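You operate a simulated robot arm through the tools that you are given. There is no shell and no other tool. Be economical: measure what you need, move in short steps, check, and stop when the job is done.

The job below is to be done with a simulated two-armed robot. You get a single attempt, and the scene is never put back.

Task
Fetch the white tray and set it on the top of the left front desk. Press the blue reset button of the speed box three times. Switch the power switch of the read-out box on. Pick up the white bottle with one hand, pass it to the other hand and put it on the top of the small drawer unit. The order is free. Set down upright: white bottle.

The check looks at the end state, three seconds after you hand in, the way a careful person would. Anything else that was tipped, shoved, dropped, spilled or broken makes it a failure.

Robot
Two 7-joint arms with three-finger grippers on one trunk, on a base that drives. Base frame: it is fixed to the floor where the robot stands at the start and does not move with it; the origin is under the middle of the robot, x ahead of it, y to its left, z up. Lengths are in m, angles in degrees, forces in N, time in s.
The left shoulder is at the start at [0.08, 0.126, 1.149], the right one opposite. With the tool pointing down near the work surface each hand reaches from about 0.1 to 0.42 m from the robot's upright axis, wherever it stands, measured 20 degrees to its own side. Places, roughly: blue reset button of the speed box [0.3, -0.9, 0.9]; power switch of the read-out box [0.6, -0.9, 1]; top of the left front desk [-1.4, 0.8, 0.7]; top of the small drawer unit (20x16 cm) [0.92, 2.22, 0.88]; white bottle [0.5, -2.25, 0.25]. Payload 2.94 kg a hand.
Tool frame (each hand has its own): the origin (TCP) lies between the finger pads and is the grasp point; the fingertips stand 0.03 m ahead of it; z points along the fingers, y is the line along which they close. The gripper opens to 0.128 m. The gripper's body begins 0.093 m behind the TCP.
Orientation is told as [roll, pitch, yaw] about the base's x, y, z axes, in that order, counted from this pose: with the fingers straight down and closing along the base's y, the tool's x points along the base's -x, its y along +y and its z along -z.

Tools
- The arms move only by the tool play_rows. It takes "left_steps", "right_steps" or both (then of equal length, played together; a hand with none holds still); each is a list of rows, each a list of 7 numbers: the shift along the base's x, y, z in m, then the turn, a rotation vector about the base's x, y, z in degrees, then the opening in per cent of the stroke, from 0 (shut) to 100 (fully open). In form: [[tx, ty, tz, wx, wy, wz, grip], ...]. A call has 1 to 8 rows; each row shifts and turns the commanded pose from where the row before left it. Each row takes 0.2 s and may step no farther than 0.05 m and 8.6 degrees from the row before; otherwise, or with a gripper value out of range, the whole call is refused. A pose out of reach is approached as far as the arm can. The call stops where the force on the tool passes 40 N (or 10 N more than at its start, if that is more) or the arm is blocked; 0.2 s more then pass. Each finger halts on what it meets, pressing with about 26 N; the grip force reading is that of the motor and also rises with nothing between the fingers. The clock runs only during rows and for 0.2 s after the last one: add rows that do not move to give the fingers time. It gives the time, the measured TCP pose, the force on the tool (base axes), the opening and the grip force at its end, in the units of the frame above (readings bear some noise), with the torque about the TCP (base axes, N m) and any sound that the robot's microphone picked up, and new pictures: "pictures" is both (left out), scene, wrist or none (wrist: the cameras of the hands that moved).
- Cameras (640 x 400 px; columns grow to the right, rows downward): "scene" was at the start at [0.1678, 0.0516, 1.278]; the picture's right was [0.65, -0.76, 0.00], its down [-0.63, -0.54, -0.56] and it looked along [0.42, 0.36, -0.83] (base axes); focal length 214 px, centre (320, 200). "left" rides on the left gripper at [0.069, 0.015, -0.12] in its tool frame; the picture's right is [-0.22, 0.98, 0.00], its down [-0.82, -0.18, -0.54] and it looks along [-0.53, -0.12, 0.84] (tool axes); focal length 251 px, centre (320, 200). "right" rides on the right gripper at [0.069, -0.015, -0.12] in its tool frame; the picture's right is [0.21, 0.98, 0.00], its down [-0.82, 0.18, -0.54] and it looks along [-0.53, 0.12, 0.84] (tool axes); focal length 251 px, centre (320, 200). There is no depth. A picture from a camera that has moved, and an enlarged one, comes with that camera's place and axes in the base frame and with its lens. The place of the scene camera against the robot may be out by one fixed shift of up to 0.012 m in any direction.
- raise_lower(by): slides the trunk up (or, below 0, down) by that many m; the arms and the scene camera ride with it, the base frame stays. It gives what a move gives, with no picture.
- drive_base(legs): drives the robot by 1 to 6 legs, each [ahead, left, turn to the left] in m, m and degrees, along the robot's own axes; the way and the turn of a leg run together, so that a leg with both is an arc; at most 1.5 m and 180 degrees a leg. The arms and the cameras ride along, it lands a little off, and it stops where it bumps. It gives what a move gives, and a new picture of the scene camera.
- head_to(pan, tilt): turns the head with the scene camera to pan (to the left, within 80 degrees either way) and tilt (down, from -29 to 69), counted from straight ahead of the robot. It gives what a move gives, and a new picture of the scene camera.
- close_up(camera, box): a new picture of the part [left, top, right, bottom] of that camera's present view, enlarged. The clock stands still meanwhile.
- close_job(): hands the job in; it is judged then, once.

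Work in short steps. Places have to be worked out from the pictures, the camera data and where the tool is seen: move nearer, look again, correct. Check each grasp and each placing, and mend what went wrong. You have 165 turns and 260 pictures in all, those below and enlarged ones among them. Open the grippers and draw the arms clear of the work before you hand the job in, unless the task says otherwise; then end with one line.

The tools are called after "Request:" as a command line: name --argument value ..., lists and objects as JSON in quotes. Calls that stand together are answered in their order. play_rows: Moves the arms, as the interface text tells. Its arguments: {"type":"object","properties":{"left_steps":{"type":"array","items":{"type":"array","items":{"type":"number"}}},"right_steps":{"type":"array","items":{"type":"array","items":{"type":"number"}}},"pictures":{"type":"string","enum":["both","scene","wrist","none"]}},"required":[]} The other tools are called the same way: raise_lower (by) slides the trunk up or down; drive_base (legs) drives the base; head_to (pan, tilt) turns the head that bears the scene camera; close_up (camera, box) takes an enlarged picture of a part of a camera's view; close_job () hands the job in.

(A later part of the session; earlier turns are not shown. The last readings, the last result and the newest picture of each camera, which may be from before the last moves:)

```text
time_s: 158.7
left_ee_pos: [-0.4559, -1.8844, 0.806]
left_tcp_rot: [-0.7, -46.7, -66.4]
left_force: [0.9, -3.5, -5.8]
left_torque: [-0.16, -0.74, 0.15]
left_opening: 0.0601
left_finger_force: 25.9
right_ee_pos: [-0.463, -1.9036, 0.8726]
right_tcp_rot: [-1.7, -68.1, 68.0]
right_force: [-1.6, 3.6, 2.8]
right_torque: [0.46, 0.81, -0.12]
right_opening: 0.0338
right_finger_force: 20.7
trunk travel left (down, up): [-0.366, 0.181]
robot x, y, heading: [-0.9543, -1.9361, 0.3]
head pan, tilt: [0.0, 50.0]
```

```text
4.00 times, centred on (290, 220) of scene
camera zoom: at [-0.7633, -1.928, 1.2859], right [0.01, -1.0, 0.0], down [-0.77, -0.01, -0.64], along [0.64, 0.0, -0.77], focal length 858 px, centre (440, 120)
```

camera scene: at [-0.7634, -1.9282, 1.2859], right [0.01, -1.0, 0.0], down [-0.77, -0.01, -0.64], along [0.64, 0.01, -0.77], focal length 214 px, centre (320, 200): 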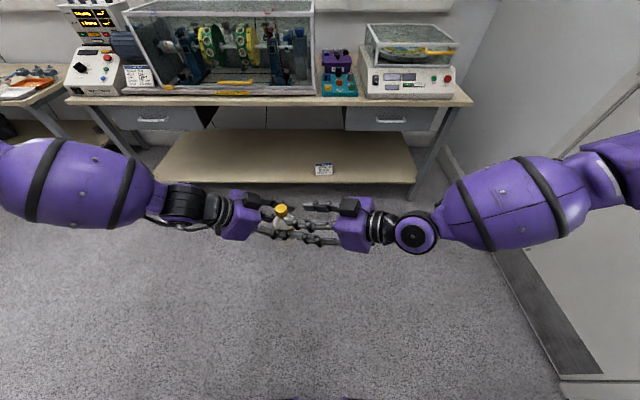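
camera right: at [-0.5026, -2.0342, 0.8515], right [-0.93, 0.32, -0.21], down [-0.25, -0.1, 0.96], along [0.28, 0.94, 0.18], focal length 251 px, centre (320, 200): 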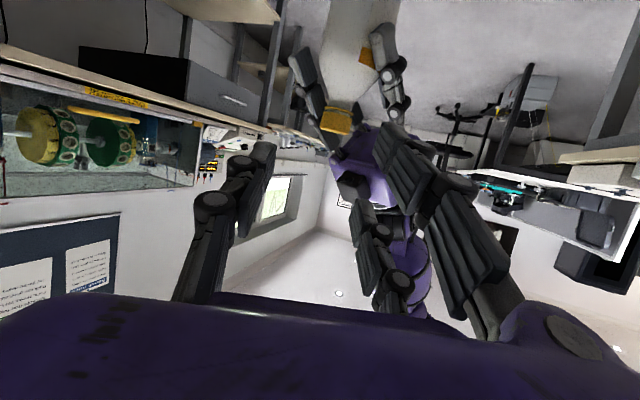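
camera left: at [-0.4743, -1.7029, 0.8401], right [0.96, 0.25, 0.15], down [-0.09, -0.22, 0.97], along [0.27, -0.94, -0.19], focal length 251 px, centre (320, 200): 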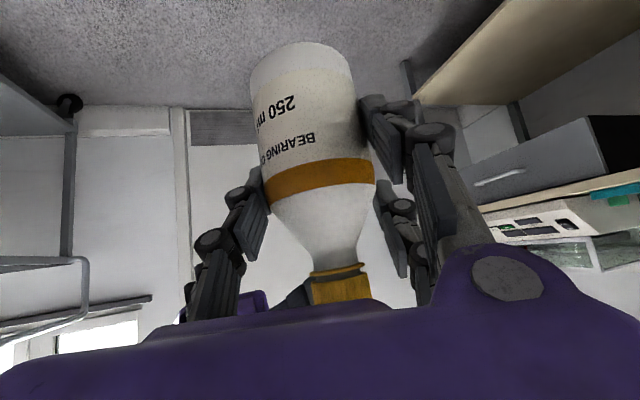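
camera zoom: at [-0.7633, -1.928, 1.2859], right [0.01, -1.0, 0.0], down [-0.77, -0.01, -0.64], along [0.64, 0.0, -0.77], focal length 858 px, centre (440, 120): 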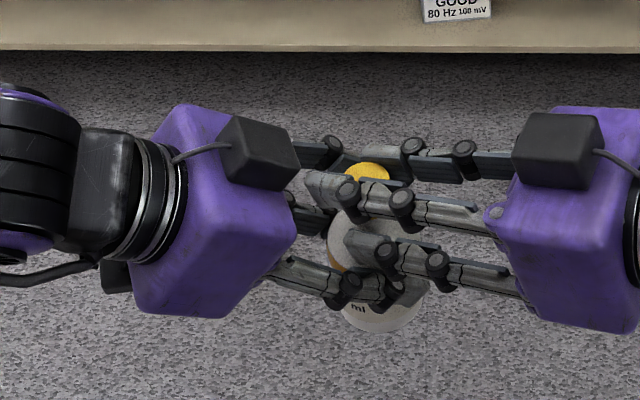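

The lower right finger is pressing the bottle's shoulder rather than the cap. I reopen slightly, lower the bottle 1.2 cm, and close again.

Request:
play_rows --left_steps '[[0, 0, 0, 0, 0, 0, 20], [0, 0, 0, 0, 0, 0, 20], [0, 0, -0.006, 0, 0, 0, 20], [0, 0, -0.006, 0, 0, 0, 20], [0, 0, 0, 0, 0, 0, 20], [0, 0, 0, 0, 0, 0, 20], [0, 0, 0, 0, 0, 0, 20], [0, 0, 0, 0, 0, 0, 20]]' --right_steps '[[0, 0, 0, 0, 0, 0, 36], [0, 0, 0, 0, 0, 0, 36], [0, 0, 0, 0, 0, 0, 36], [0, 0, 0, 0, 0, 0, 36], [0, 0, 0, 0, 0, 0, 20], [0, 0, 0, 0, 0, 0, 10], [0, 0, 0, 0, 0, 0, 5], [0, 0, 0, 0, 0, 0, 5]]' --pictures "none"

Request:
close_up --camera "right" --box '[200, 60, 440, 220]'

Request:
close_up --camera "scene" --box '[220, 170, 360, 270]'

```text
time_s: 160.5
left_ee_pos: [-0.4566, -1.8841, 0.7946]
left_tcp_rot: [-0.7, -46.6, -66.4]
left_force: [-10.0, 4.9, -2.0]
left_torque: [-0.07, -0.62, -0.03]
left_opening: 0.0602
left_finger_force: 26.2
right_ee_pos: [-0.4605, -1.9038, 0.8729]
right_tcp_rot: [-1.9, -68.2, 68.3]
right_force: [9.6, -4.6, -0.1]
right_torque: [-0.3, -0.23, -0.24]
right_opening: 0.0276
right_finger_force: 26.0
trunk travel left (down, up): [-0.366, 0.181]
robot x, y, heading: [-0.954, -1.9331, 0.3]
head pan, tilt: [0.0, 50.0]
```

```text
2.50 times, centred on (320, 140) of right
camera zoom: at [-0.502, -2.0346, 0.8515], right [-0.92, 0.32, -0.21], down [-0.26, -0.1, 0.96], along [0.28, 0.94, 0.18], focal length 629 px, centre (320, 350)
```

zoom: 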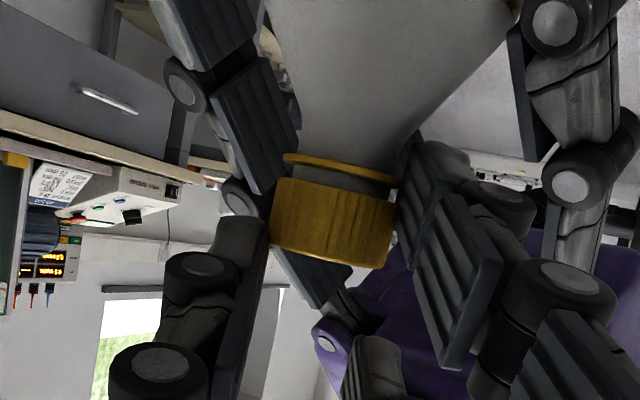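

```text
4.00 times, centred on (290, 220) of scene
camera zoom: at [-0.7633, -1.928, 1.2859], right [0.01, -1.0, 0.0], down [-0.77, -0.01, -0.64], along [0.64, 0.0, -0.77], focal length 858 px, centre (440, 120)
```

zoom: 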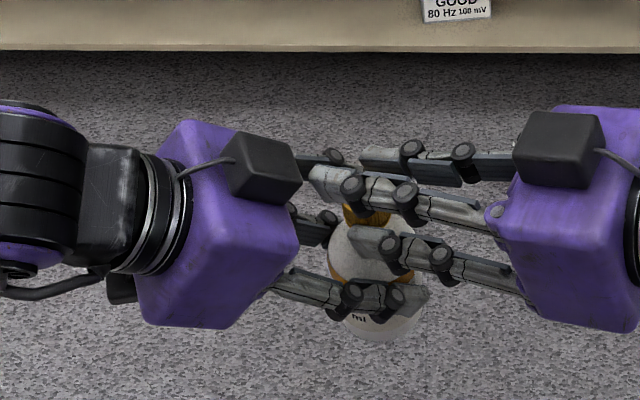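

Now both sides grip the cap (27.6 mm, 26 N). I open the left gripper and check that the bottle stays.

Request:
play_rows --left_steps '[[0, 0, 0, 0, 0, 0, 52], [0, 0, 0, 0, 0, 0, 58], [0, 0, 0, 0, 0, 0, 62], [0, 0, 0, 0, 0, 0, 65]]' --right_steps '[[0, 0, 0, 0, 0, 0, 5], [0, 0, 0, 0, 0, 0, 5], [0, 0, 0, 0, 0, 0, 5], [0, 0, 0, 0, 0, 0, 5]]' --pictures "none"

Request:
close_up --camera "scene" --box '[220, 170, 360, 270]'

Request:
close_up --camera "left" --box '[0, 0, 640, 400]'

```text
time_s: 161.5
left_ee_pos: [-0.4556, -1.8853, 0.7937]
left_tcp_rot: [-0.8, -46.8, -66.5]
left_force: [0.1, -0.2, 0.2]
left_torque: [0.0, 0.0, 0.02]
left_opening: 0.0833
left_finger_force: 0.1
right_ee_pos: [-0.4639, -1.9024, 0.8719]
right_tcp_rot: [-1.7, -68.2, 68.2]
right_force: [-0.3, 0.3, -2.0]
right_torque: [-0.05, 0.01, 0.03]
right_opening: 0.0265
right_finger_force: 26.5
trunk travel left (down, up): [-0.366, 0.181]
robot x, y, heading: [-0.9504, -1.9341, 0.5]
head pan, tilt: [0.0, 50.0]
```

```text
4.00 times, centred on (290, 220) of scene
camera zoom: at [-0.7633, -1.928, 1.2859], right [0.01, -1.0, 0.0], down [-0.77, -0.01, -0.64], along [0.64, 0.0, -0.77], focal length 858 px, centre (440, 120)
```

zoom: 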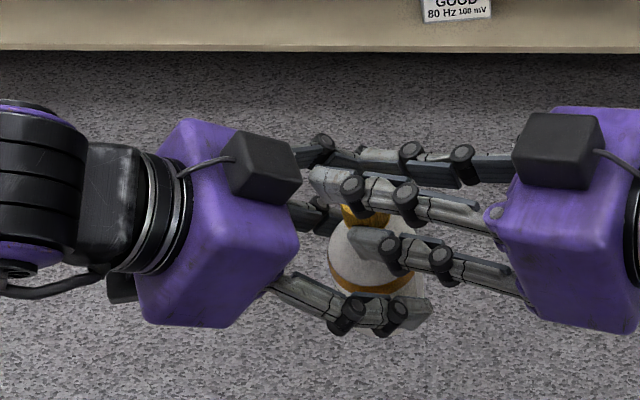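

```text
1.00 times, centred on (320, 200) of left (not enlarged: the box is as wide or as high as the picture)
camera zoom: at [-0.4945, -1.755, 0.8268], right [0.96, 0.25, 0.15], down [-0.09, -0.22, 0.97], along [0.27, -0.94, -0.19], focal length 251 px, centre (320, 200)
```

zoom: 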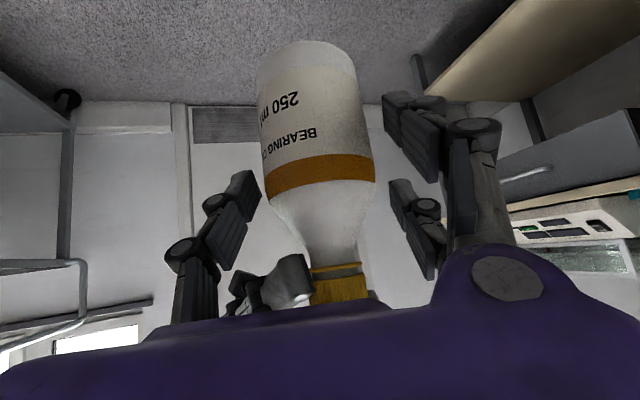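

The right hand now carries the bottle, upright. I withdraw the left hand backward along its own axis.

Request:
play_rows --left_steps '[[-0.01, 0.023, 0, 0, 0, 0, 65], [-0.01, 0.023, 0, 0, 0, 0, 65], [-0.018, 0.041, 0, 0, 0, 0, 80], [-0.018, 0.041, 0, 0, 0, 0, 80], [-0.018, 0.041, 0, 0, 0, 0, 80], [-0.018, 0.041, 0, 0, 0, 0, 80]]' --pictures "scene"

Request:
close_up --camera "scene" --box '[220, 170, 360, 270]'

```text
time_s: 162.9
left_ee_pos: [-0.546, -1.6768, 0.786]
left_tcp_rot: [-0.8, -46.9, -66.4]
left_force: [0.4, -0.6, -0.3]
left_torque: [-0.01, -0.02, -0.03]
left_opening: 0.1023
left_finger_force: 0.1
left hand out of reach, approached as far as the arm can: row 6
right_ee_pos: [-0.4636, -1.9035, 0.871]
right_tcp_rot: [-2.0, -68.3, 68.2]
right_force: [0.4, 0.2, -2.8]
right_torque: [-0.03, 0.04, 0.03]
right_opening: 0.0259
right_finger_force: 26.0
trunk travel left (down, up): [-0.366, 0.181]
robot x, y, heading: [-0.956, -1.9341, 0.3]
head pan, tilt: [0.0, 50.0]
camera scene: at [-0.7638, -1.9273, 1.2859], right [0.01, -1.0, 0.0], down [-0.77, -0.01, -0.64], along [0.64, 0.0, -0.77], focal length 214 px, centre (320, 200)
```

scene: 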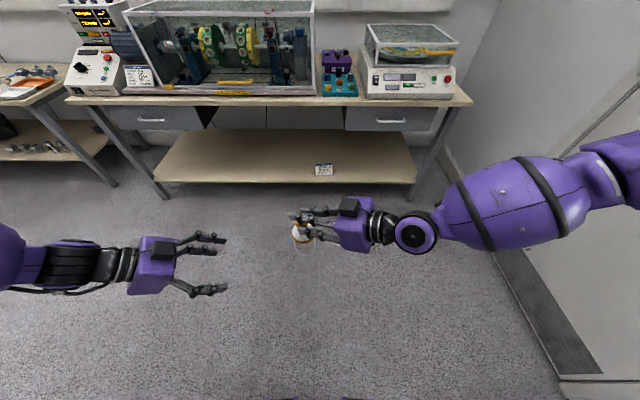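

```text
4.00 times, centred on (290, 220) of scene
camera zoom: at [-0.7638, -1.9273, 1.2859], right [0.01, -1.0, 0.0], down [-0.77, -0.01, -0.64], along [0.64, 0.0, -0.77], focal length 858 px, centre (440, 120)
```

zoom: 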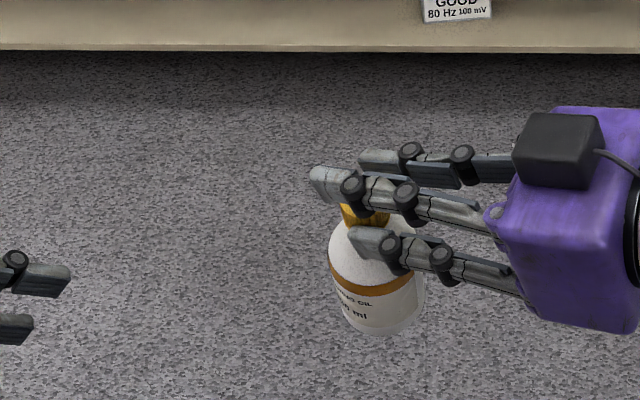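

Handover done. I look to the left to plan the drive to the drawer unit.

Request:
head_to --pan 75 --tilt 20

Request:
head_to --pan 45 --tilt 15

```text
time_s: 164.3
left_ee_pos: [-0.5456, -1.6777, 0.7861]
left_tcp_rot: [-0.5, -46.9, -66.5]
left_force: [0.8, 0.3, 0.5]
left_torque: [0.01, 0.01, -0.02]
left_opening: 0.1024
left_finger_force: 0.0
right_ee_pos: [-0.4613, -1.9037, 0.8711]
right_tcp_rot: [-1.7, -68.2, 68.1]
right_force: [0.5, -0.2, -2.2]
right_torque: [-0.01, 0.03, 0.02]
right_opening: 0.0256
right_finger_force: 26.0
trunk travel left (down, up): [-0.366, 0.181]
robot x, y, heading: [-0.9542, -1.9297, 0.4]
head pan, tilt: [75.0, 20.0]
camera scene: at [-0.8168, -1.8385, 1.3314], right [0.97, -0.25, 0.0], down [-0.09, -0.33, -0.94], along [0.24, 0.91, -0.34], focal length 214 px, centre (320, 200)
```

scene: 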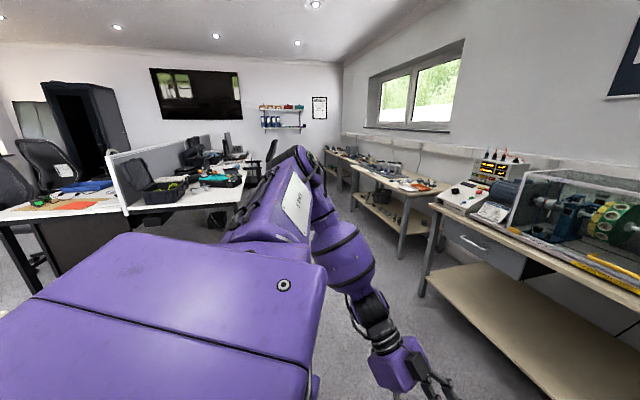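

```text
time_s: 165.3
left_ee_pos: [-0.5441, -1.6786, 0.7863]
left_tcp_rot: [-0.6, -46.9, -66.6]
left_force: [0.5, -0.8, 0.0]
left_torque: [0.02, 0.01, -0.01]
left_opening: 0.1021
left_finger_force: 0.0
right_ee_pos: [-0.4627, -1.9023, 0.8721]
right_tcp_rot: [-1.7, -68.3, 68.0]
right_force: [0.5, 0.7, -3.4]
right_torque: [-0.02, 0.01, -0.02]
right_opening: 0.0257
right_finger_force: 25.9
trunk travel left (down, up): [-0.366, 0.181]
robot x, y, heading: [-0.9518, -1.9361, 0.4]
head pan, tilt: [45.0, 15.0]
camera scene: at [-0.7749, -1.862, 1.3396], right [0.71, -0.7, 0.0], down [-0.18, -0.18, -0.97], along [0.68, 0.69, -0.26], focal length 214 px, centre (320, 200)
```

scene: 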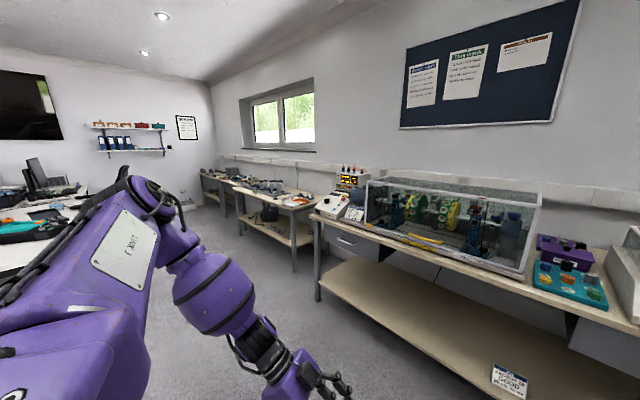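

The aisle between the benches (front edge x≈0.25) and the desk cluster (x<-1.0) is clear. I strafe left along x≈-0.5.

Request:
drive_base --legs '[[0.4, 0.7, 0], [0, 1.2, 0]]'

Request:
head_to --pan 70 --tilt 20

```text
time_s: 167.3
left_ee_pos: [-0.4891, -1.5924, 0.7846]
left_tcp_rot: [-0.7, -46.8, -66.6]
left_force: [-0.3, -0.8, -0.5]
left_torque: [-0.03, -0.02, -0.01]
left_opening: 0.1024
left_finger_force: 0.1
right_ee_pos: [-0.4083, -1.8183, 0.8697]
right_tcp_rot: [-1.5, -68.0, 67.7]
right_force: [0.5, -0.4, -2.2]
right_torque: [-0.03, 0.04, 0.02]
right_opening: 0.0253
right_finger_force: 26.1
trunk travel left (down, up): [-0.366, 0.181]
robot x, y, heading: [-0.8964, -1.849, 0.5]
head pan, tilt: [45.0, 15.0]
stopped in leg 1: the robot was blocked; the commanded pose is now the measured one
camera scene: at [-0.7188, -1.7759, 1.3394], right [0.71, -0.7, 0.0], down [-0.18, -0.18, -0.97], along [0.68, 0.69, -0.26], focal length 214 px, centre (320, 200)
```

scene: 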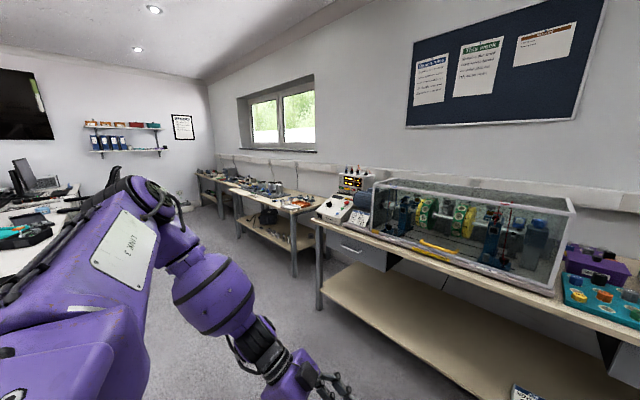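

```text
time_s: 168.2
left_ee_pos: [-0.4888, -1.5933, 0.7853]
left_tcp_rot: [-0.7, -46.9, -66.7]
left_force: [0.6, -1.0, 0.1]
left_torque: [0.0, 0.02, -0.02]
left_opening: 0.1026
left_finger_force: 0.1
right_ee_pos: [-0.408, -1.8184, 0.8723]
right_tcp_rot: [-1.8, -68.2, 67.8]
right_force: [0.4, -0.1, -2.8]
right_torque: [-0.06, 0.05, -0.03]
right_opening: 0.0255
right_finger_force: 26.5
trunk travel left (down, up): [-0.366, 0.181]
robot x, y, heading: [-0.8978, -1.8477, -0.0]
head pan, tilt: [70.0, 20.0]
camera scene: at [-0.7538, -1.7553, 1.3315], right [0.94, -0.34, 0.0], down [-0.12, -0.32, -0.94], along [0.32, 0.88, -0.34], focal length 214 px, centre (320, 200)
```

scene: 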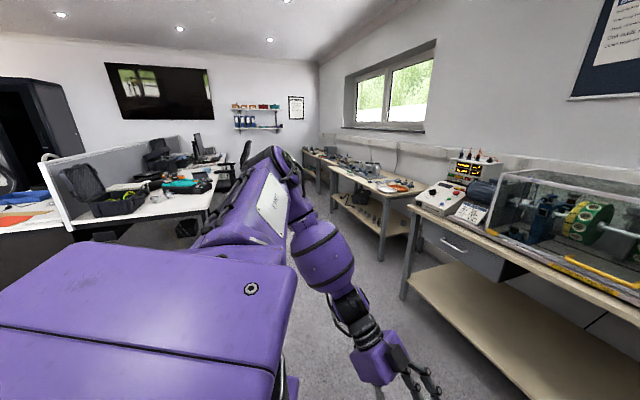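

The base was blocked unexpectedly. I look down-left for the obstacle.

Request:
head_to --pan 80 --tilt 55

Request:
head_to --pan 25 --tilt 60

```text
time_s: 169.2
left_ee_pos: [-0.4894, -1.5924, 0.7868]
left_tcp_rot: [-0.7, -46.8, -66.7]
left_force: [0.2, -0.4, -0.4]
left_torque: [-0.02, -0.01, -0.02]
left_opening: 0.1024
left_finger_force: 0.0
right_ee_pos: [-0.4088, -1.818, 0.8719]
right_tcp_rot: [-1.7, -68.2, 67.8]
right_force: [0.2, 0.1, -2.4]
right_torque: [-0.02, 0.04, 0.0]
right_opening: 0.025
right_finger_force: 25.7
trunk travel left (down, up): [-0.366, 0.181]
robot x, y, heading: [-0.9012, -1.8497, 0.1]
head pan, tilt: [80.0, 55.0]
camera scene: at [-0.7734, -1.7717, 1.2794], right [0.99, -0.17, 0.0], down [-0.14, -0.81, -0.57], along [0.1, 0.57, -0.82], focal length 214 px, centre (320, 200)
```

scene: 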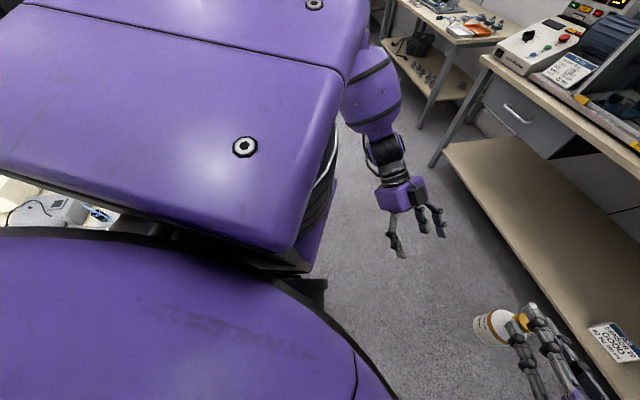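

```text
time_s: 170.5
left_ee_pos: [-0.4903, -1.5925, 0.7861]
left_tcp_rot: [-0.7, -46.7, -66.8]
left_force: [-0.6, -0.5, 0.3]
left_torque: [0.0, 0.02, 0.0]
left_opening: 0.1023
left_finger_force: 0.0
right_ee_pos: [-0.4087, -1.8186, 0.8713]
right_tcp_rot: [-1.7, -68.2, 67.8]
right_force: [0.6, -1.5, -3.0]
right_torque: [-0.06, 0.06, -0.02]
right_opening: 0.0255
right_finger_force: 25.8
trunk travel left (down, up): [-0.366, 0.181]
robot x, y, heading: [-0.8995, -1.8497, 0.3]
head pan, tilt: [25.0, 60.0]
camera scene: at [-0.7256, -1.8144, 1.2733], right [0.43, -0.9, 0.0], down [-0.78, -0.37, -0.5], along [0.45, 0.21, -0.87], focal length 214 px, centre (320, 200)
```

scene: 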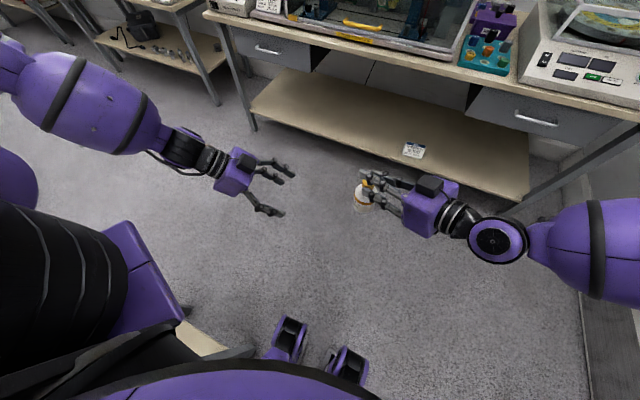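

A desk corner is right beside the base's left rear. I move straight ahead first, then strafe along x≈-0.45 as I did earlier.

Request:
drive_base --legs '[[0.4, -0.03, 0]]'

Request:
drive_base --legs '[[0, 1.0, 0]]'

Request:
head_to --pan 75 --tilt 35

```text
time_s: 173.0
left_ee_pos: [-0.0892, -1.6248, 0.7857]
left_tcp_rot: [-0.7, -46.8, -66.8]
left_force: [0.4, -0.2, 0.1]
left_torque: [0.0, 0.01, 0.04]
left_opening: 0.1024
left_finger_force: 0.1
right_ee_pos: [-0.0096, -1.8491, 0.8709]
right_tcp_rot: [-1.7, -68.1, 67.5]
right_force: [1.4, 0.4, -2.3]
right_torque: [-0.05, 0.02, 0.04]
right_opening: 0.0253
right_finger_force: 26.1
trunk travel left (down, up): [-0.366, 0.181]
robot x, y, heading: [-0.5003, -1.8789, -0.0]
head pan, tilt: [25.0, 60.0]
camera scene: at [-0.326, -1.8448, 1.2733], right [0.42, -0.91, 0.0], down [-0.79, -0.37, -0.5], along [0.45, 0.21, -0.87], focal length 214 px, centre (320, 200)
```

scene: 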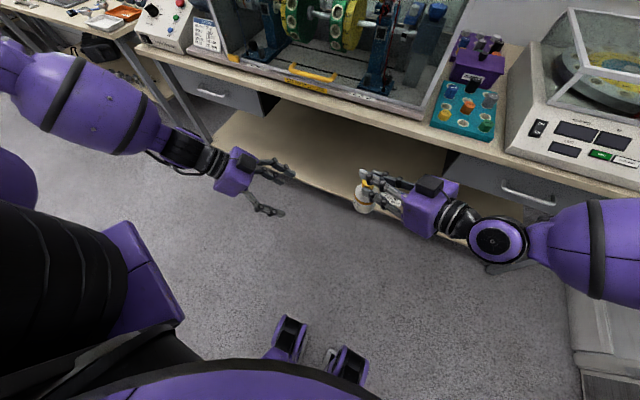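

```text
time_s: 182.2
left_ee_pos: [-0.0828, -0.6115, 0.7859]
left_tcp_rot: [-0.7, -46.8, -67.4]
left_force: [-0.4, 0.9, 1.0]
left_torque: [-0.01, 0.0, 0.0]
left_opening: 0.1025
left_finger_force: 0.1
right_ee_pos: [-0.0033, -0.838, 0.8717]
right_tcp_rot: [-1.7, -68.1, 67.1]
right_force: [0.3, 0.4, -2.1]
right_torque: [-0.08, 0.01, 0.05]
right_opening: 0.0249
right_finger_force: 25.8
trunk travel left (down, up): [-0.366, 0.181]
robot x, y, heading: [-0.4933, -0.8609, -0.7]
head pan, tilt: [25.0, 60.0]
camera scene: at [-0.3207, -0.8304, 1.2733], right [0.41, -0.91, 0.0], down [-0.79, -0.36, -0.5], along [0.46, 0.21, -0.87], focal length 214 px, centre (320, 200)
```

scene: 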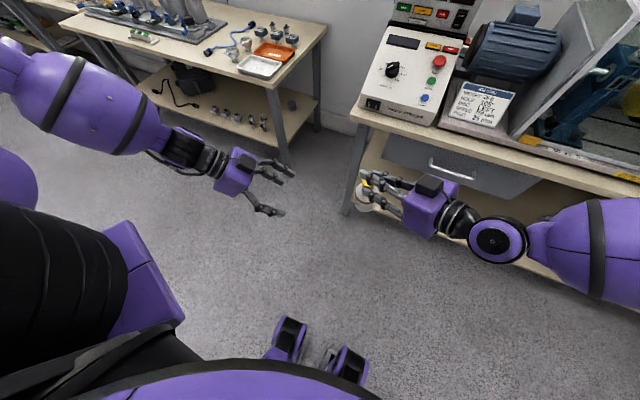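

```text
time_s: 183.4
left_ee_pos: [-0.0826, -0.6112, 0.7867]
left_tcp_rot: [-0.6, -46.8, -67.4]
left_force: [0.2, 0.6, -0.2]
left_torque: [0.02, -0.02, 0.03]
left_opening: 0.1023
left_finger_force: 0.1
right_ee_pos: [-0.0043, -0.8378, 0.8725]
right_tcp_rot: [-1.7, -68.1, 67.1]
right_force: [0.3, 0.5, -2.5]
right_torque: [-0.03, 0.03, 0.0]
right_opening: 0.025
right_finger_force: 26.5
trunk travel left (down, up): [-0.366, 0.181]
robot x, y, heading: [-0.4946, -0.8594, -0.8]
head pan, tilt: [75.0, 35.0]
camera scene: at [-0.3576, -0.7732, 1.3076], right [0.96, -0.27, 0.0], down [-0.15, -0.55, -0.82], along [0.22, 0.79, -0.57], focal length 214 px, centre (320, 200)
```

scene: 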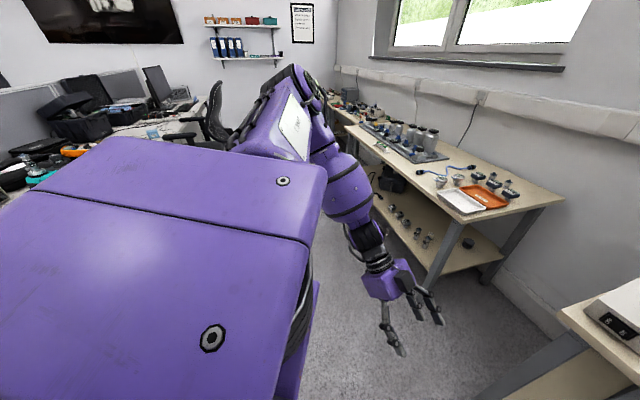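

Clear ahead to the left; a chair is farther on. I strafe 0.9 m more and look again.

Request:
drive_base --legs '[[0, 0.9, 0.8]]'

Request:
head_to --pan 60 --tilt 30

```text
time_s: 191.7
left_ee_pos: [-0.0923, 0.3072, 0.7854]
left_tcp_rot: [-0.6, -46.8, -65.8]
left_force: [-0.3, -0.2, -0.3]
left_torque: [0.02, 0.01, 0.02]
left_opening: 0.1023
left_finger_force: 0.1
right_ee_pos: [-0.0077, 0.0833, 0.8715]
right_tcp_rot: [-1.7, -68.0, 68.6]
right_force: [-0.1, 0.8, -2.8]
right_torque: [-0.03, 0.1, 0.02]
right_opening: 0.0255
right_finger_force: 26.5
trunk travel left (down, up): [-0.366, 0.181]
robot x, y, heading: [-0.5001, 0.0444, 0.8]
head pan, tilt: [75.0, 35.0]
camera scene: at [-0.3632, 0.1393, 1.3076], right [0.97, -0.24, 0.0], down [-0.14, -0.56, -0.82], along [0.2, 0.79, -0.57], focal length 214 px, centre (320, 200)
```

scene: 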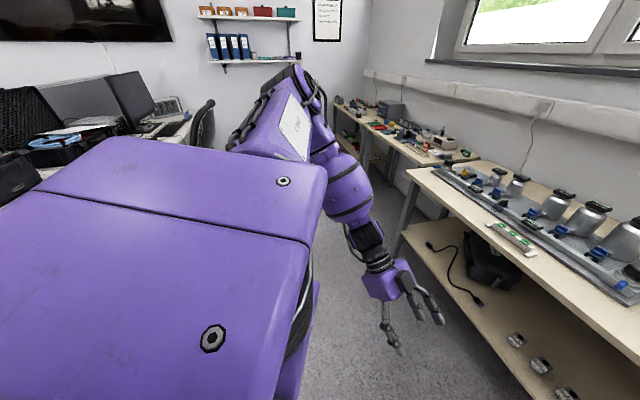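

```text
time_s: 192.5
left_ee_pos: [-0.0919, 0.3079, 0.7858]
left_tcp_rot: [-0.7, -46.9, -65.8]
left_force: [-0.7, 0.7, -0.1]
left_torque: [0.01, 0.0, 0.01]
left_opening: 0.1024
left_finger_force: 0.1
right_ee_pos: [-0.0081, 0.0833, 0.8718]
right_tcp_rot: [-1.7, -68.1, 68.6]
right_force: [-0.3, 0.4, -2.5]
right_torque: [0.02, 0.03, 0.03]
right_opening: 0.0254
right_finger_force: 26.2
trunk travel left (down, up): [-0.366, 0.181]
robot x, y, heading: [-0.4963, 0.0458, 0.9]
head pan, tilt: [60.0, 30.0]
camera scene: at [-0.3407, 0.1329, 1.3154], right [0.87, -0.48, 0.0], down [-0.24, -0.44, -0.87], along [0.42, 0.76, -0.5], focal length 214 px, centre (320, 200)
```

scene: 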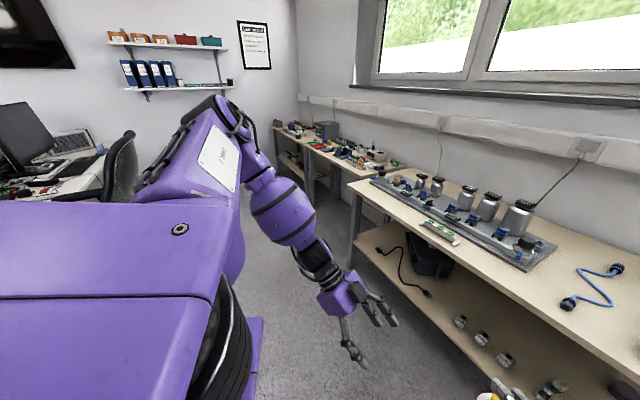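

The small grey drawer unit stands at the back of the second bench. I zoom in on it.

Request:
close_up --camera "scene" --box '[260, 100, 420, 200]'

Request:
close_up --camera "right" --box '[120, 40, 520, 300]'

```text
4.00 times, centred on (340, 150) of scene
camera zoom: at [-0.3407, 0.1329, 1.3154], right [0.87, -0.48, 0.0], down [-0.24, -0.44, -0.87], along [0.42, 0.76, -0.5], focal length 858 px, centre (240, 400)
```

zoom: 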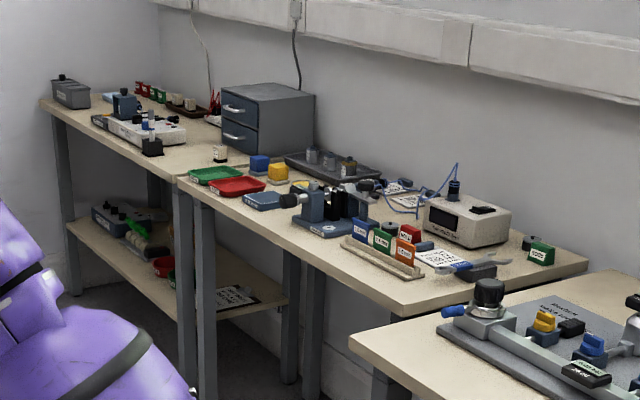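

```text
1.54 times, centred on (320, 170) of right
camera zoom: at [-0.0464, -0.0488, 0.8512], right [-0.93, 0.31, -0.21], down [-0.25, -0.11, 0.96], along [0.27, 0.95, 0.18], focal length 387 px, centre (320, 246)
```

zoom: 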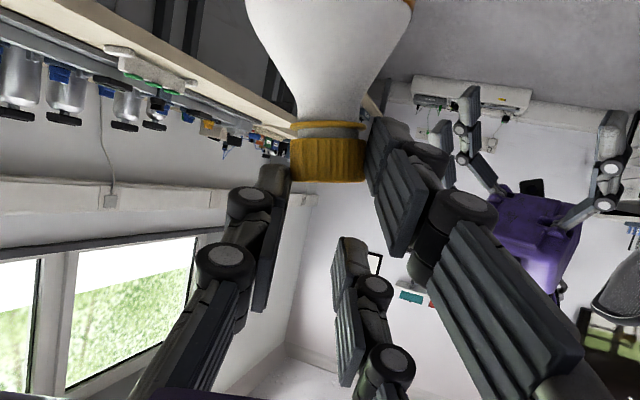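

The unit's top spans x 0.82-0.98, y 2.14-2.33 at z 0.88; bench front edge x≈0.5. I swing the right hand to point forward while raising the empty left hand.

Request:
play_rows --left_steps '[[0, 0.01, 0.045, 0, 0, 0, 60], [0, 0.01, 0.045, 0, 0, 0, 60], [0, 0.01, 0.045, 0, 0, 0, 60], [0, 0, 0.045, 0, 0, 0, 60], [0, 0, 0.045, 0, 0, 0, 60], [0, 0, 0.045, 0, 0, 0, 60], [0, 0, 0.045, 0, 0, 0, 60], [0, 0, 0.045, 0, 0, 0, 60]]' --right_steps '[[0.0, -0.0275, 0.01, 0, 0, -8.4, 5], [0.0, -0.0275, 0.01, 0, 0, -8.4, 5], [0.0, -0.0275, 0.01, 0, 0, -8.4, 5], [0.0, -0.0275, 0.01, 0, 0, -8.4, 5], [0.0, -0.0275, 0.01, 0, 0, -8.4, 5], [0.0, -0.0275, 0.01, 0, 0, -8.4, 5], [0.0, -0.0275, 0.01, 0, 0, -8.4, 5], [0.0, -0.0275, 0.01, 0, 0, -8.4, 5]]' --pictures "both"

```text
time_s: 194.3
left_ee_pos: [-0.037, 0.3368, 1.0957]
left_tcp_rot: [-0.8, -47.2, -65.8]
left_force: [-0.2, -0.1, -0.4]
left_torque: [-0.02, 0.0, -0.01]
left_opening: 0.0769
left_finger_force: 0.1
left hand out of reach, approached as far as the arm can: row 1, 2, 6, 7, 8
right_ee_pos: [-0.0071, -0.0449, 0.9167]
right_tcp_rot: [-1.4, -68.2, 29.4]
right_force: [0.2, -0.6, -2.8]
right_torque: [0.01, 0.09, -0.02]
right_opening: 0.0255
right_finger_force: 26.0
right hand out of reach, approached as far as the arm can: row 5, 6, 7, 8
trunk travel left (down, up): [-0.366, 0.181]
robot x, y, heading: [-0.4977, 0.0448, 1.1]
head pan, tilt: [60.0, 30.0]
camera scene: at [-0.3414, 0.1324, 1.3155], right [0.87, -0.49, 0.0], down [-0.24, -0.44, -0.87], along [0.42, 0.76, -0.5], focal length 214 px, centre (320, 200)
camera right: at [-0.1202, -0.1228, 0.8957], right [-0.53, 0.82, -0.21], down [-0.26, 0.07, 0.96], along [0.81, 0.56, 0.18], focal length 251 px, centre (320, 200)
camera left: at [-0.0772, 0.467, 1.1275], right [0.95, 0.26, 0.15], down [-0.09, -0.21, 0.97], along [0.28, -0.94, -0.18], focal length 251 px, centre (320, 200)
```

scene: 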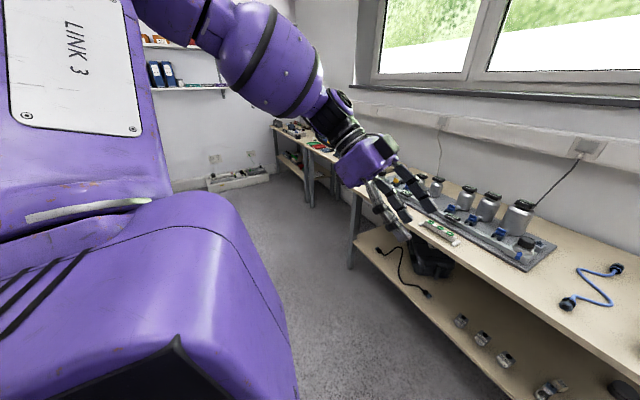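
right: 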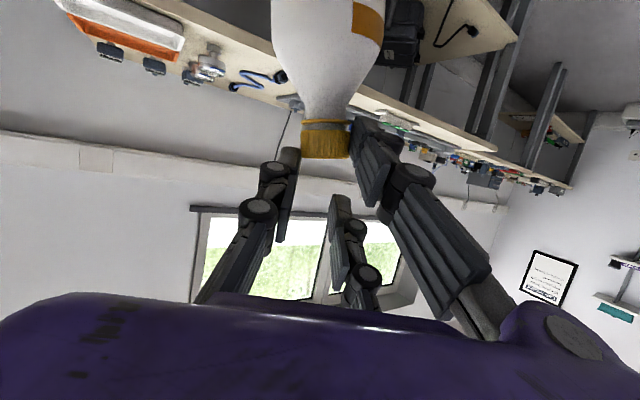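
left: 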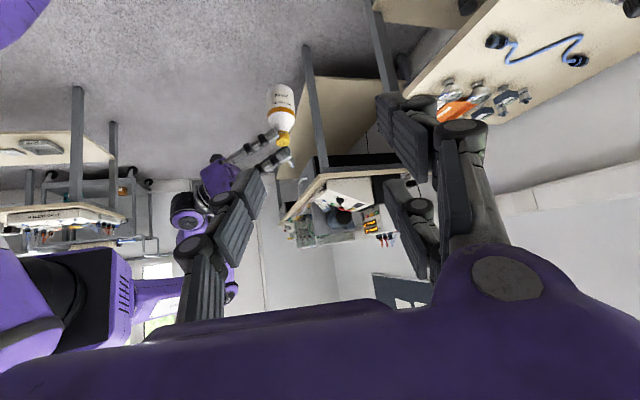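

I raise the trunk 0.15 m so everything clears the bench tops, then strafe left along x≈-0.38 (the chair is near x≈-0.9).

Request:
raise_lower --by 0.15

Request:
drive_base --legs '[[0.12, 0.9, 0], [0, 0.6, 0]]'

Request:
head_to --pan 30 --tilt 30

```text
time_s: 196.1
left_ee_pos: [-0.0355, 0.3386, 1.2433]
left_tcp_rot: [-0.9, -46.8, -65.7]
left_force: [0.6, 0.3, 0.2]
left_torque: [0.02, 0.0, 0.01]
left_opening: 0.0768
left_finger_force: 0.1
right_ee_pos: [-0.0034, -0.0465, 1.0873]
right_tcp_rot: [-5.2, -70.4, 32.9]
right_force: [0.6, 0.7, -3.3]
right_torque: [0.03, 0.06, 0.0]
right_opening: 0.0254
right_finger_force: 26.2
trunk travel left (down, up): [-0.516, 0.031]
robot x, y, heading: [-0.4995, 0.0453, 1.0]
head pan, tilt: [60.0, 30.0]
```

```text
time_s: 206.7
left_ee_pos: [0.0624, 1.4623, 1.2445]
left_tcp_rot: [-0.7, -46.9, -65.9]
left_force: [-0.6, 0.6, -1.1]
left_torque: [-0.1, -0.01, -0.04]
left_opening: 0.0764
left_finger_force: 0.0
right_ee_pos: [0.0944, 1.0783, 1.088]
right_tcp_rot: [-5.4, -70.2, 33.3]
right_force: [-0.4, 0.3, -2.2]
right_torque: [-0.03, 0.12, -0.07]
right_opening: 0.0253
right_finger_force: 26.0
trunk travel left (down, up): [-0.516, 0.031]
robot x, y, heading: [-0.403, 1.1626, 0.8]
head pan, tilt: [60.0, 30.0]
stopped in leg 2: the robot was blocked; the commanded pose is now the measured one
camera scene: at [-0.3222, 1.2557, 1.4841], right [0.87, -0.48, 0.0], down [-0.24, -0.44, -0.87], along [0.42, 0.76, -0.5], focal length 214 px, centre (320, 200)
```

scene: 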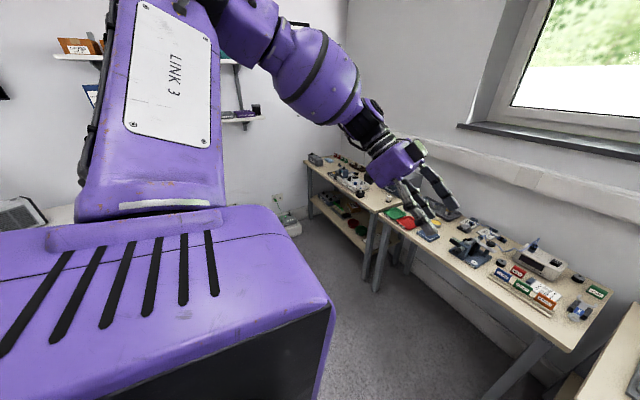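

```text
time_s: 207.7
left_ee_pos: [0.0615, 1.4607, 1.2455]
left_tcp_rot: [-0.6, -46.8, -65.9]
left_force: [-0.4, 0.5, 0.0]
left_torque: [0.01, 0.01, 0.01]
left_opening: 0.0765
left_finger_force: 0.0
right_ee_pos: [0.0942, 1.0757, 1.088]
right_tcp_rot: [-5.1, -70.4, 33.0]
right_force: [0.7, 0.0, -3.1]
right_torque: [0.01, 0.08, 0.01]
right_opening: 0.0254
right_finger_force: 26.1
trunk travel left (down, up): [-0.516, 0.031]
robot x, y, heading: [-0.3972, 1.1704, 1.0]
head pan, tilt: [30.0, 30.0]
camera scene: at [-0.2888, 1.2204, 1.4843], right [0.52, -0.86, 0.0], down [-0.43, -0.26, -0.87], along [0.74, 0.45, -0.5], focal length 214 px, centre (320, 200)
```

scene: 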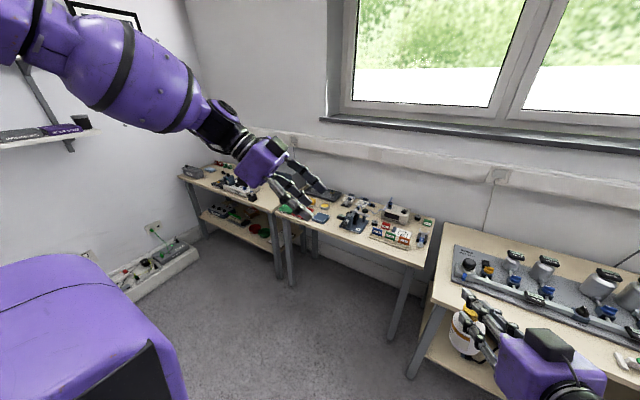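

Blocked again, possibly by the chair. I look down-left before doing anything else.

Request:
head_to --pan 80 --tilt 40

Request:
head_to --pan 50 --tilt 65

```text
time_s: 208.9
left_ee_pos: [0.0621, 1.4606, 1.2458]
left_tcp_rot: [-0.6, -46.8, -65.9]
left_force: [-0.7, -0.3, 0.6]
left_torque: [0.01, 0.01, 0.04]
left_opening: 0.0769
left_finger_force: 0.0
right_ee_pos: [0.0954, 1.0771, 1.0884]
right_tcp_rot: [-5.2, -70.3, 33.0]
right_force: [-0.7, 0.4, -3.2]
right_torque: [0.02, 0.11, 0.02]
right_opening: 0.0256
right_finger_force: 26.0
trunk travel left (down, up): [-0.516, 0.031]
robot x, y, heading: [-0.3996, 1.1663, 1.2]
head pan, tilt: [80.0, 40.0]
camera scene: at [-0.3529, 1.2583, 1.4689], right [0.99, -0.16, 0.0], down [-0.1, -0.63, -0.77], along [0.12, 0.76, -0.64], focal length 214 px, centre (320, 200)
```

scene: 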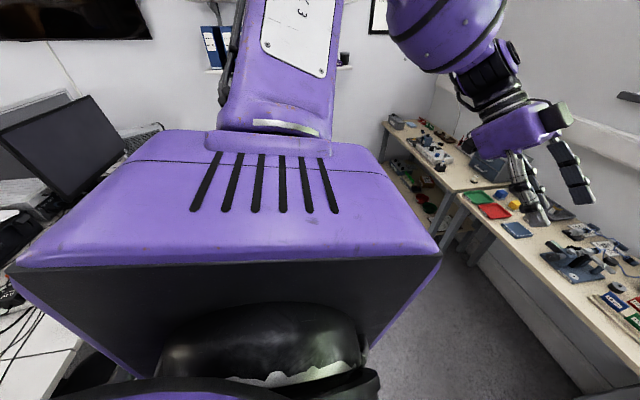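

```text
time_s: 209.8
left_ee_pos: [0.0618, 1.4611, 1.2452]
left_tcp_rot: [-0.6, -46.8, -66.0]
left_force: [0.3, 1.1, -0.6]
left_torque: [-0.01, 0.03, 0.01]
left_opening: 0.0768
left_finger_force: 0.1
right_ee_pos: [0.0947, 1.0753, 1.0883]
right_tcp_rot: [-5.3, -70.4, 33.0]
right_force: [0.6, 1.1, -3.2]
right_torque: [0.0, 0.1, -0.01]
right_opening: 0.0251
right_finger_force: 25.6
trunk travel left (down, up): [-0.516, 0.031]
robot x, y, heading: [-0.4022, 1.1677, 1.0]
head pan, tilt: [50.0, 65.0]
camera scene: at [-0.3281, 1.2216, 1.4366], right [0.78, -0.63, 0.0], down [-0.57, -0.7, -0.42], along [0.27, 0.33, -0.91], focal length 214 px, centre (320, 200)
```

scene: 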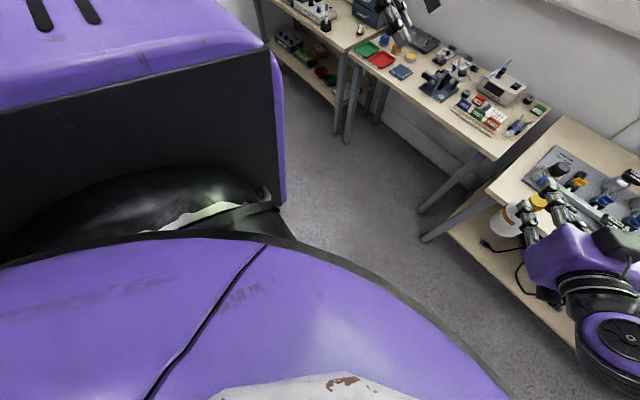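

I ease off to the right, go forward to x≈-0.13, then strafe past whatever is behind-left.

Request:
drive_base --legs '[[0.04, -0.03, 0], [0.23, 0, 0], [0, 0.5, -1]]'

Request:
head_to --pan 30 --tilt 40

```text
time_s: 216.6
left_ee_pos: [0.338, 1.9282, 1.2452]
left_tcp_rot: [-0.6, -46.8, -67.2]
left_force: [-0.2, -0.3, 0.7]
left_torque: [-0.02, 0.0, 0.0]
left_opening: 0.0767
left_finger_force: 0.0
right_ee_pos: [0.3633, 1.5403, 1.0878]
right_tcp_rot: [-5.4, -70.4, 31.8]
right_force: [0.3, -0.5, -2.8]
right_torque: [0.01, 0.1, -0.02]
right_opening: 0.0253
right_finger_force: 25.8
trunk travel left (down, up): [-0.516, 0.031]
robot x, y, heading: [-0.1298, 1.6446, -0.3]
head pan, tilt: [50.0, 65.0]
camera scene: at [-0.0562, 1.6968, 1.4366], right [0.76, -0.65, 0.0], down [-0.59, -0.69, -0.42], along [0.27, 0.32, -0.91], focal length 214 px, centre (320, 200)
```

scene: 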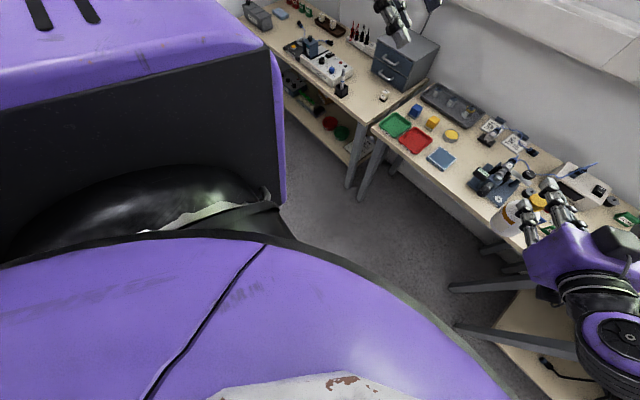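

```text
time_s: 217.5
left_ee_pos: [0.3394, 1.926, 1.2446]
left_tcp_rot: [-0.6, -46.8, -67.3]
left_force: [1.3, 0.0, -0.4]
left_torque: [0.02, 0.0, -0.01]
left_opening: 0.0768
left_finger_force: 0.0
right_ee_pos: [0.3639, 1.5419, 1.0882]
right_tcp_rot: [-5.3, -70.4, 31.6]
right_force: [-0.1, -0.8, -2.2]
right_torque: [0.03, 0.09, 0.0]
right_opening: 0.0254
right_finger_force: 25.9
trunk travel left (down, up): [-0.516, 0.031]
robot x, y, heading: [-0.1299, 1.6421, -0.7]
head pan, tilt: [30.0, 40.0]
camera scene: at [-0.0217, 1.6928, 1.4688], right [0.5, -0.87, 0.0], down [-0.56, -0.32, -0.77], along [0.66, 0.38, -0.64], focal length 214 px, centre (320, 200)
```

scene: 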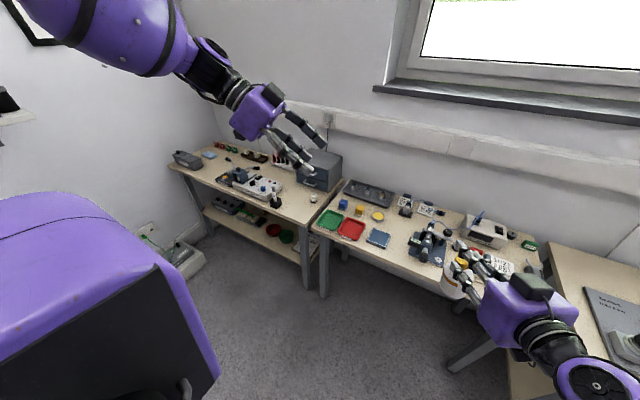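

Past the obstacle. I strafe 0.58 m further, ahead slightly, to stand in front of the drawer unit.

Request:
drive_base --legs '[[0, 0.58, 0.7], [0.08, 0, 0]]'

Request:
close_up --camera "right" --box '[0, 0, 640, 400]'

```text
time_s: 223.9
left_ee_pos: [0.4149, 2.524, 1.2456]
left_tcp_rot: [-0.5, -46.8, -67.0]
left_force: [-0.4, -0.4, 0.4]
left_torque: [-0.03, -0.02, 0.02]
left_opening: 0.077
left_finger_force: 0.2
right_ee_pos: [0.4421, 2.1379, 1.089]
right_tcp_rot: [-5.4, -70.4, 32.1]
right_force: [0.0, -1.3, -3.3]
right_torque: [0.03, 0.12, 0.01]
right_opening: 0.0254
right_finger_force: 25.8
trunk travel left (down, up): [-0.516, 0.031]
robot x, y, heading: [-0.0527, 2.242, 0.0]
head pan, tilt: [30.0, 40.0]
camera scene: at [0.0565, 2.2875, 1.4691], right [0.5, -0.87, 0.0], down [-0.56, -0.32, -0.77], along [0.66, 0.38, -0.64], focal length 214 px, centre (320, 200)
```

scene: 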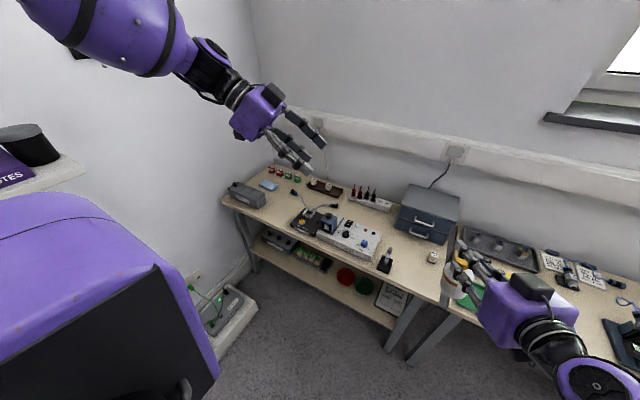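

```text
1.00 times, centred on (320, 200) of right (not enlarged: the box is as wide or as high as the picture)
camera zoom: at [0.3292, 2.0625, 1.0635], right [-0.51, 0.83, -0.23], down [-0.31, 0.08, 0.95], along [0.81, 0.55, 0.21], focal length 251 px, centre (320, 200)
```

zoom: 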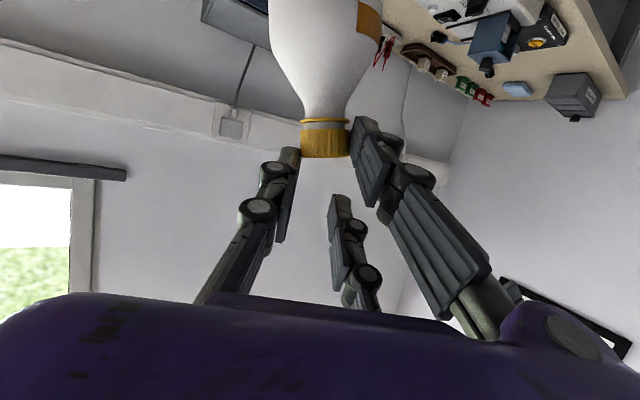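

Unit top centre confirmed at (0.90, 2.23). I move 0.2 m closer to the bench.

Request:
drive_base --legs '[[0.2, 0, 0]]'

Request:
play_rows --right_steps '[[0.03, 0.01, 0, 0, 0, 0, 5], [0.03, 0.01, 0, 0, 0, 0, 5], [0.03, 0.01, 0, 0, 0, 0, 5]]' --pictures "scene"

```text
time_s: 225.5
left_ee_pos: [0.6119, 2.5266, 1.246]
left_tcp_rot: [-0.5, -46.7, -66.7]
left_force: [0.1, -0.2, -0.1]
left_torque: [0.0, 0.01, -0.01]
left_opening: 0.0767
left_finger_force: 0.0
right_ee_pos: [0.6401, 2.1424, 1.089]
right_tcp_rot: [-5.3, -70.4, 32.5]
right_force: [0.5, 0.5, -2.3]
right_torque: [0.02, 0.04, 0.0]
right_opening: 0.0251
right_finger_force: 25.8
trunk travel left (down, up): [-0.516, 0.031]
robot x, y, heading: [0.1462, 2.2379, 0.1]
head pan, tilt: [30.0, 40.0]
camera scene: at [0.2539, 2.2887, 1.4691], right [0.51, -0.86, 0.0], down [-0.55, -0.32, -0.77], along [0.66, 0.39, -0.64], focal length 214 px, centre (320, 200)
```

scene: 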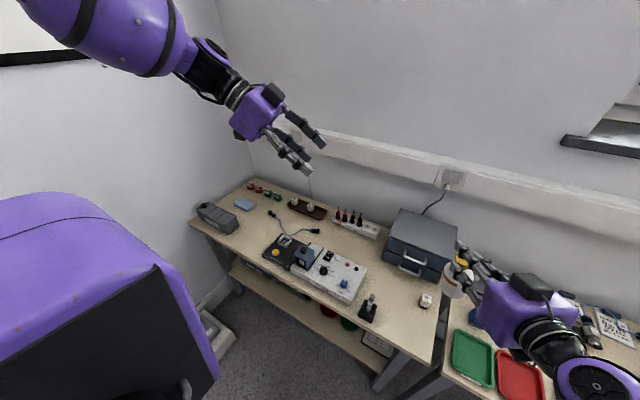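

```text
time_s: 226.3
left_ee_pos: [0.6145, 2.527, 1.2444]
left_tcp_rot: [-0.7, -46.8, -66.5]
left_force: [0.4, 0.3, 0.4]
left_torque: [0.0, 0.02, -0.01]
left_opening: 0.0768
left_finger_force: 0.1
right_ee_pos: [0.7224, 2.1502, 1.1117]
right_tcp_rot: [-5.2, -70.1, 32.4]
right_force: [-0.2, 0.5, -2.5]
right_torque: [0.01, 0.12, -0.01]
right_opening: 0.0254
right_finger_force: 26.3
right hand out of reach, approached as far as the arm can: row 1, 2, 3
trunk travel left (down, up): [-0.516, 0.031]
robot x, y, heading: [0.1462, 2.2398, 0.6]
head pan, tilt: [30.0, 40.0]
camera scene: at [0.2561, 2.2889, 1.4688], right [0.51, -0.86, 0.0], down [-0.56, -0.32, -0.77], along [0.66, 0.39, -0.64], focal length 214 px, centre (320, 200)
```

scene: 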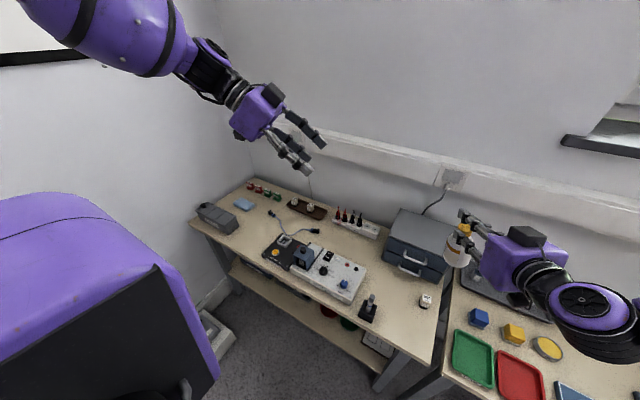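

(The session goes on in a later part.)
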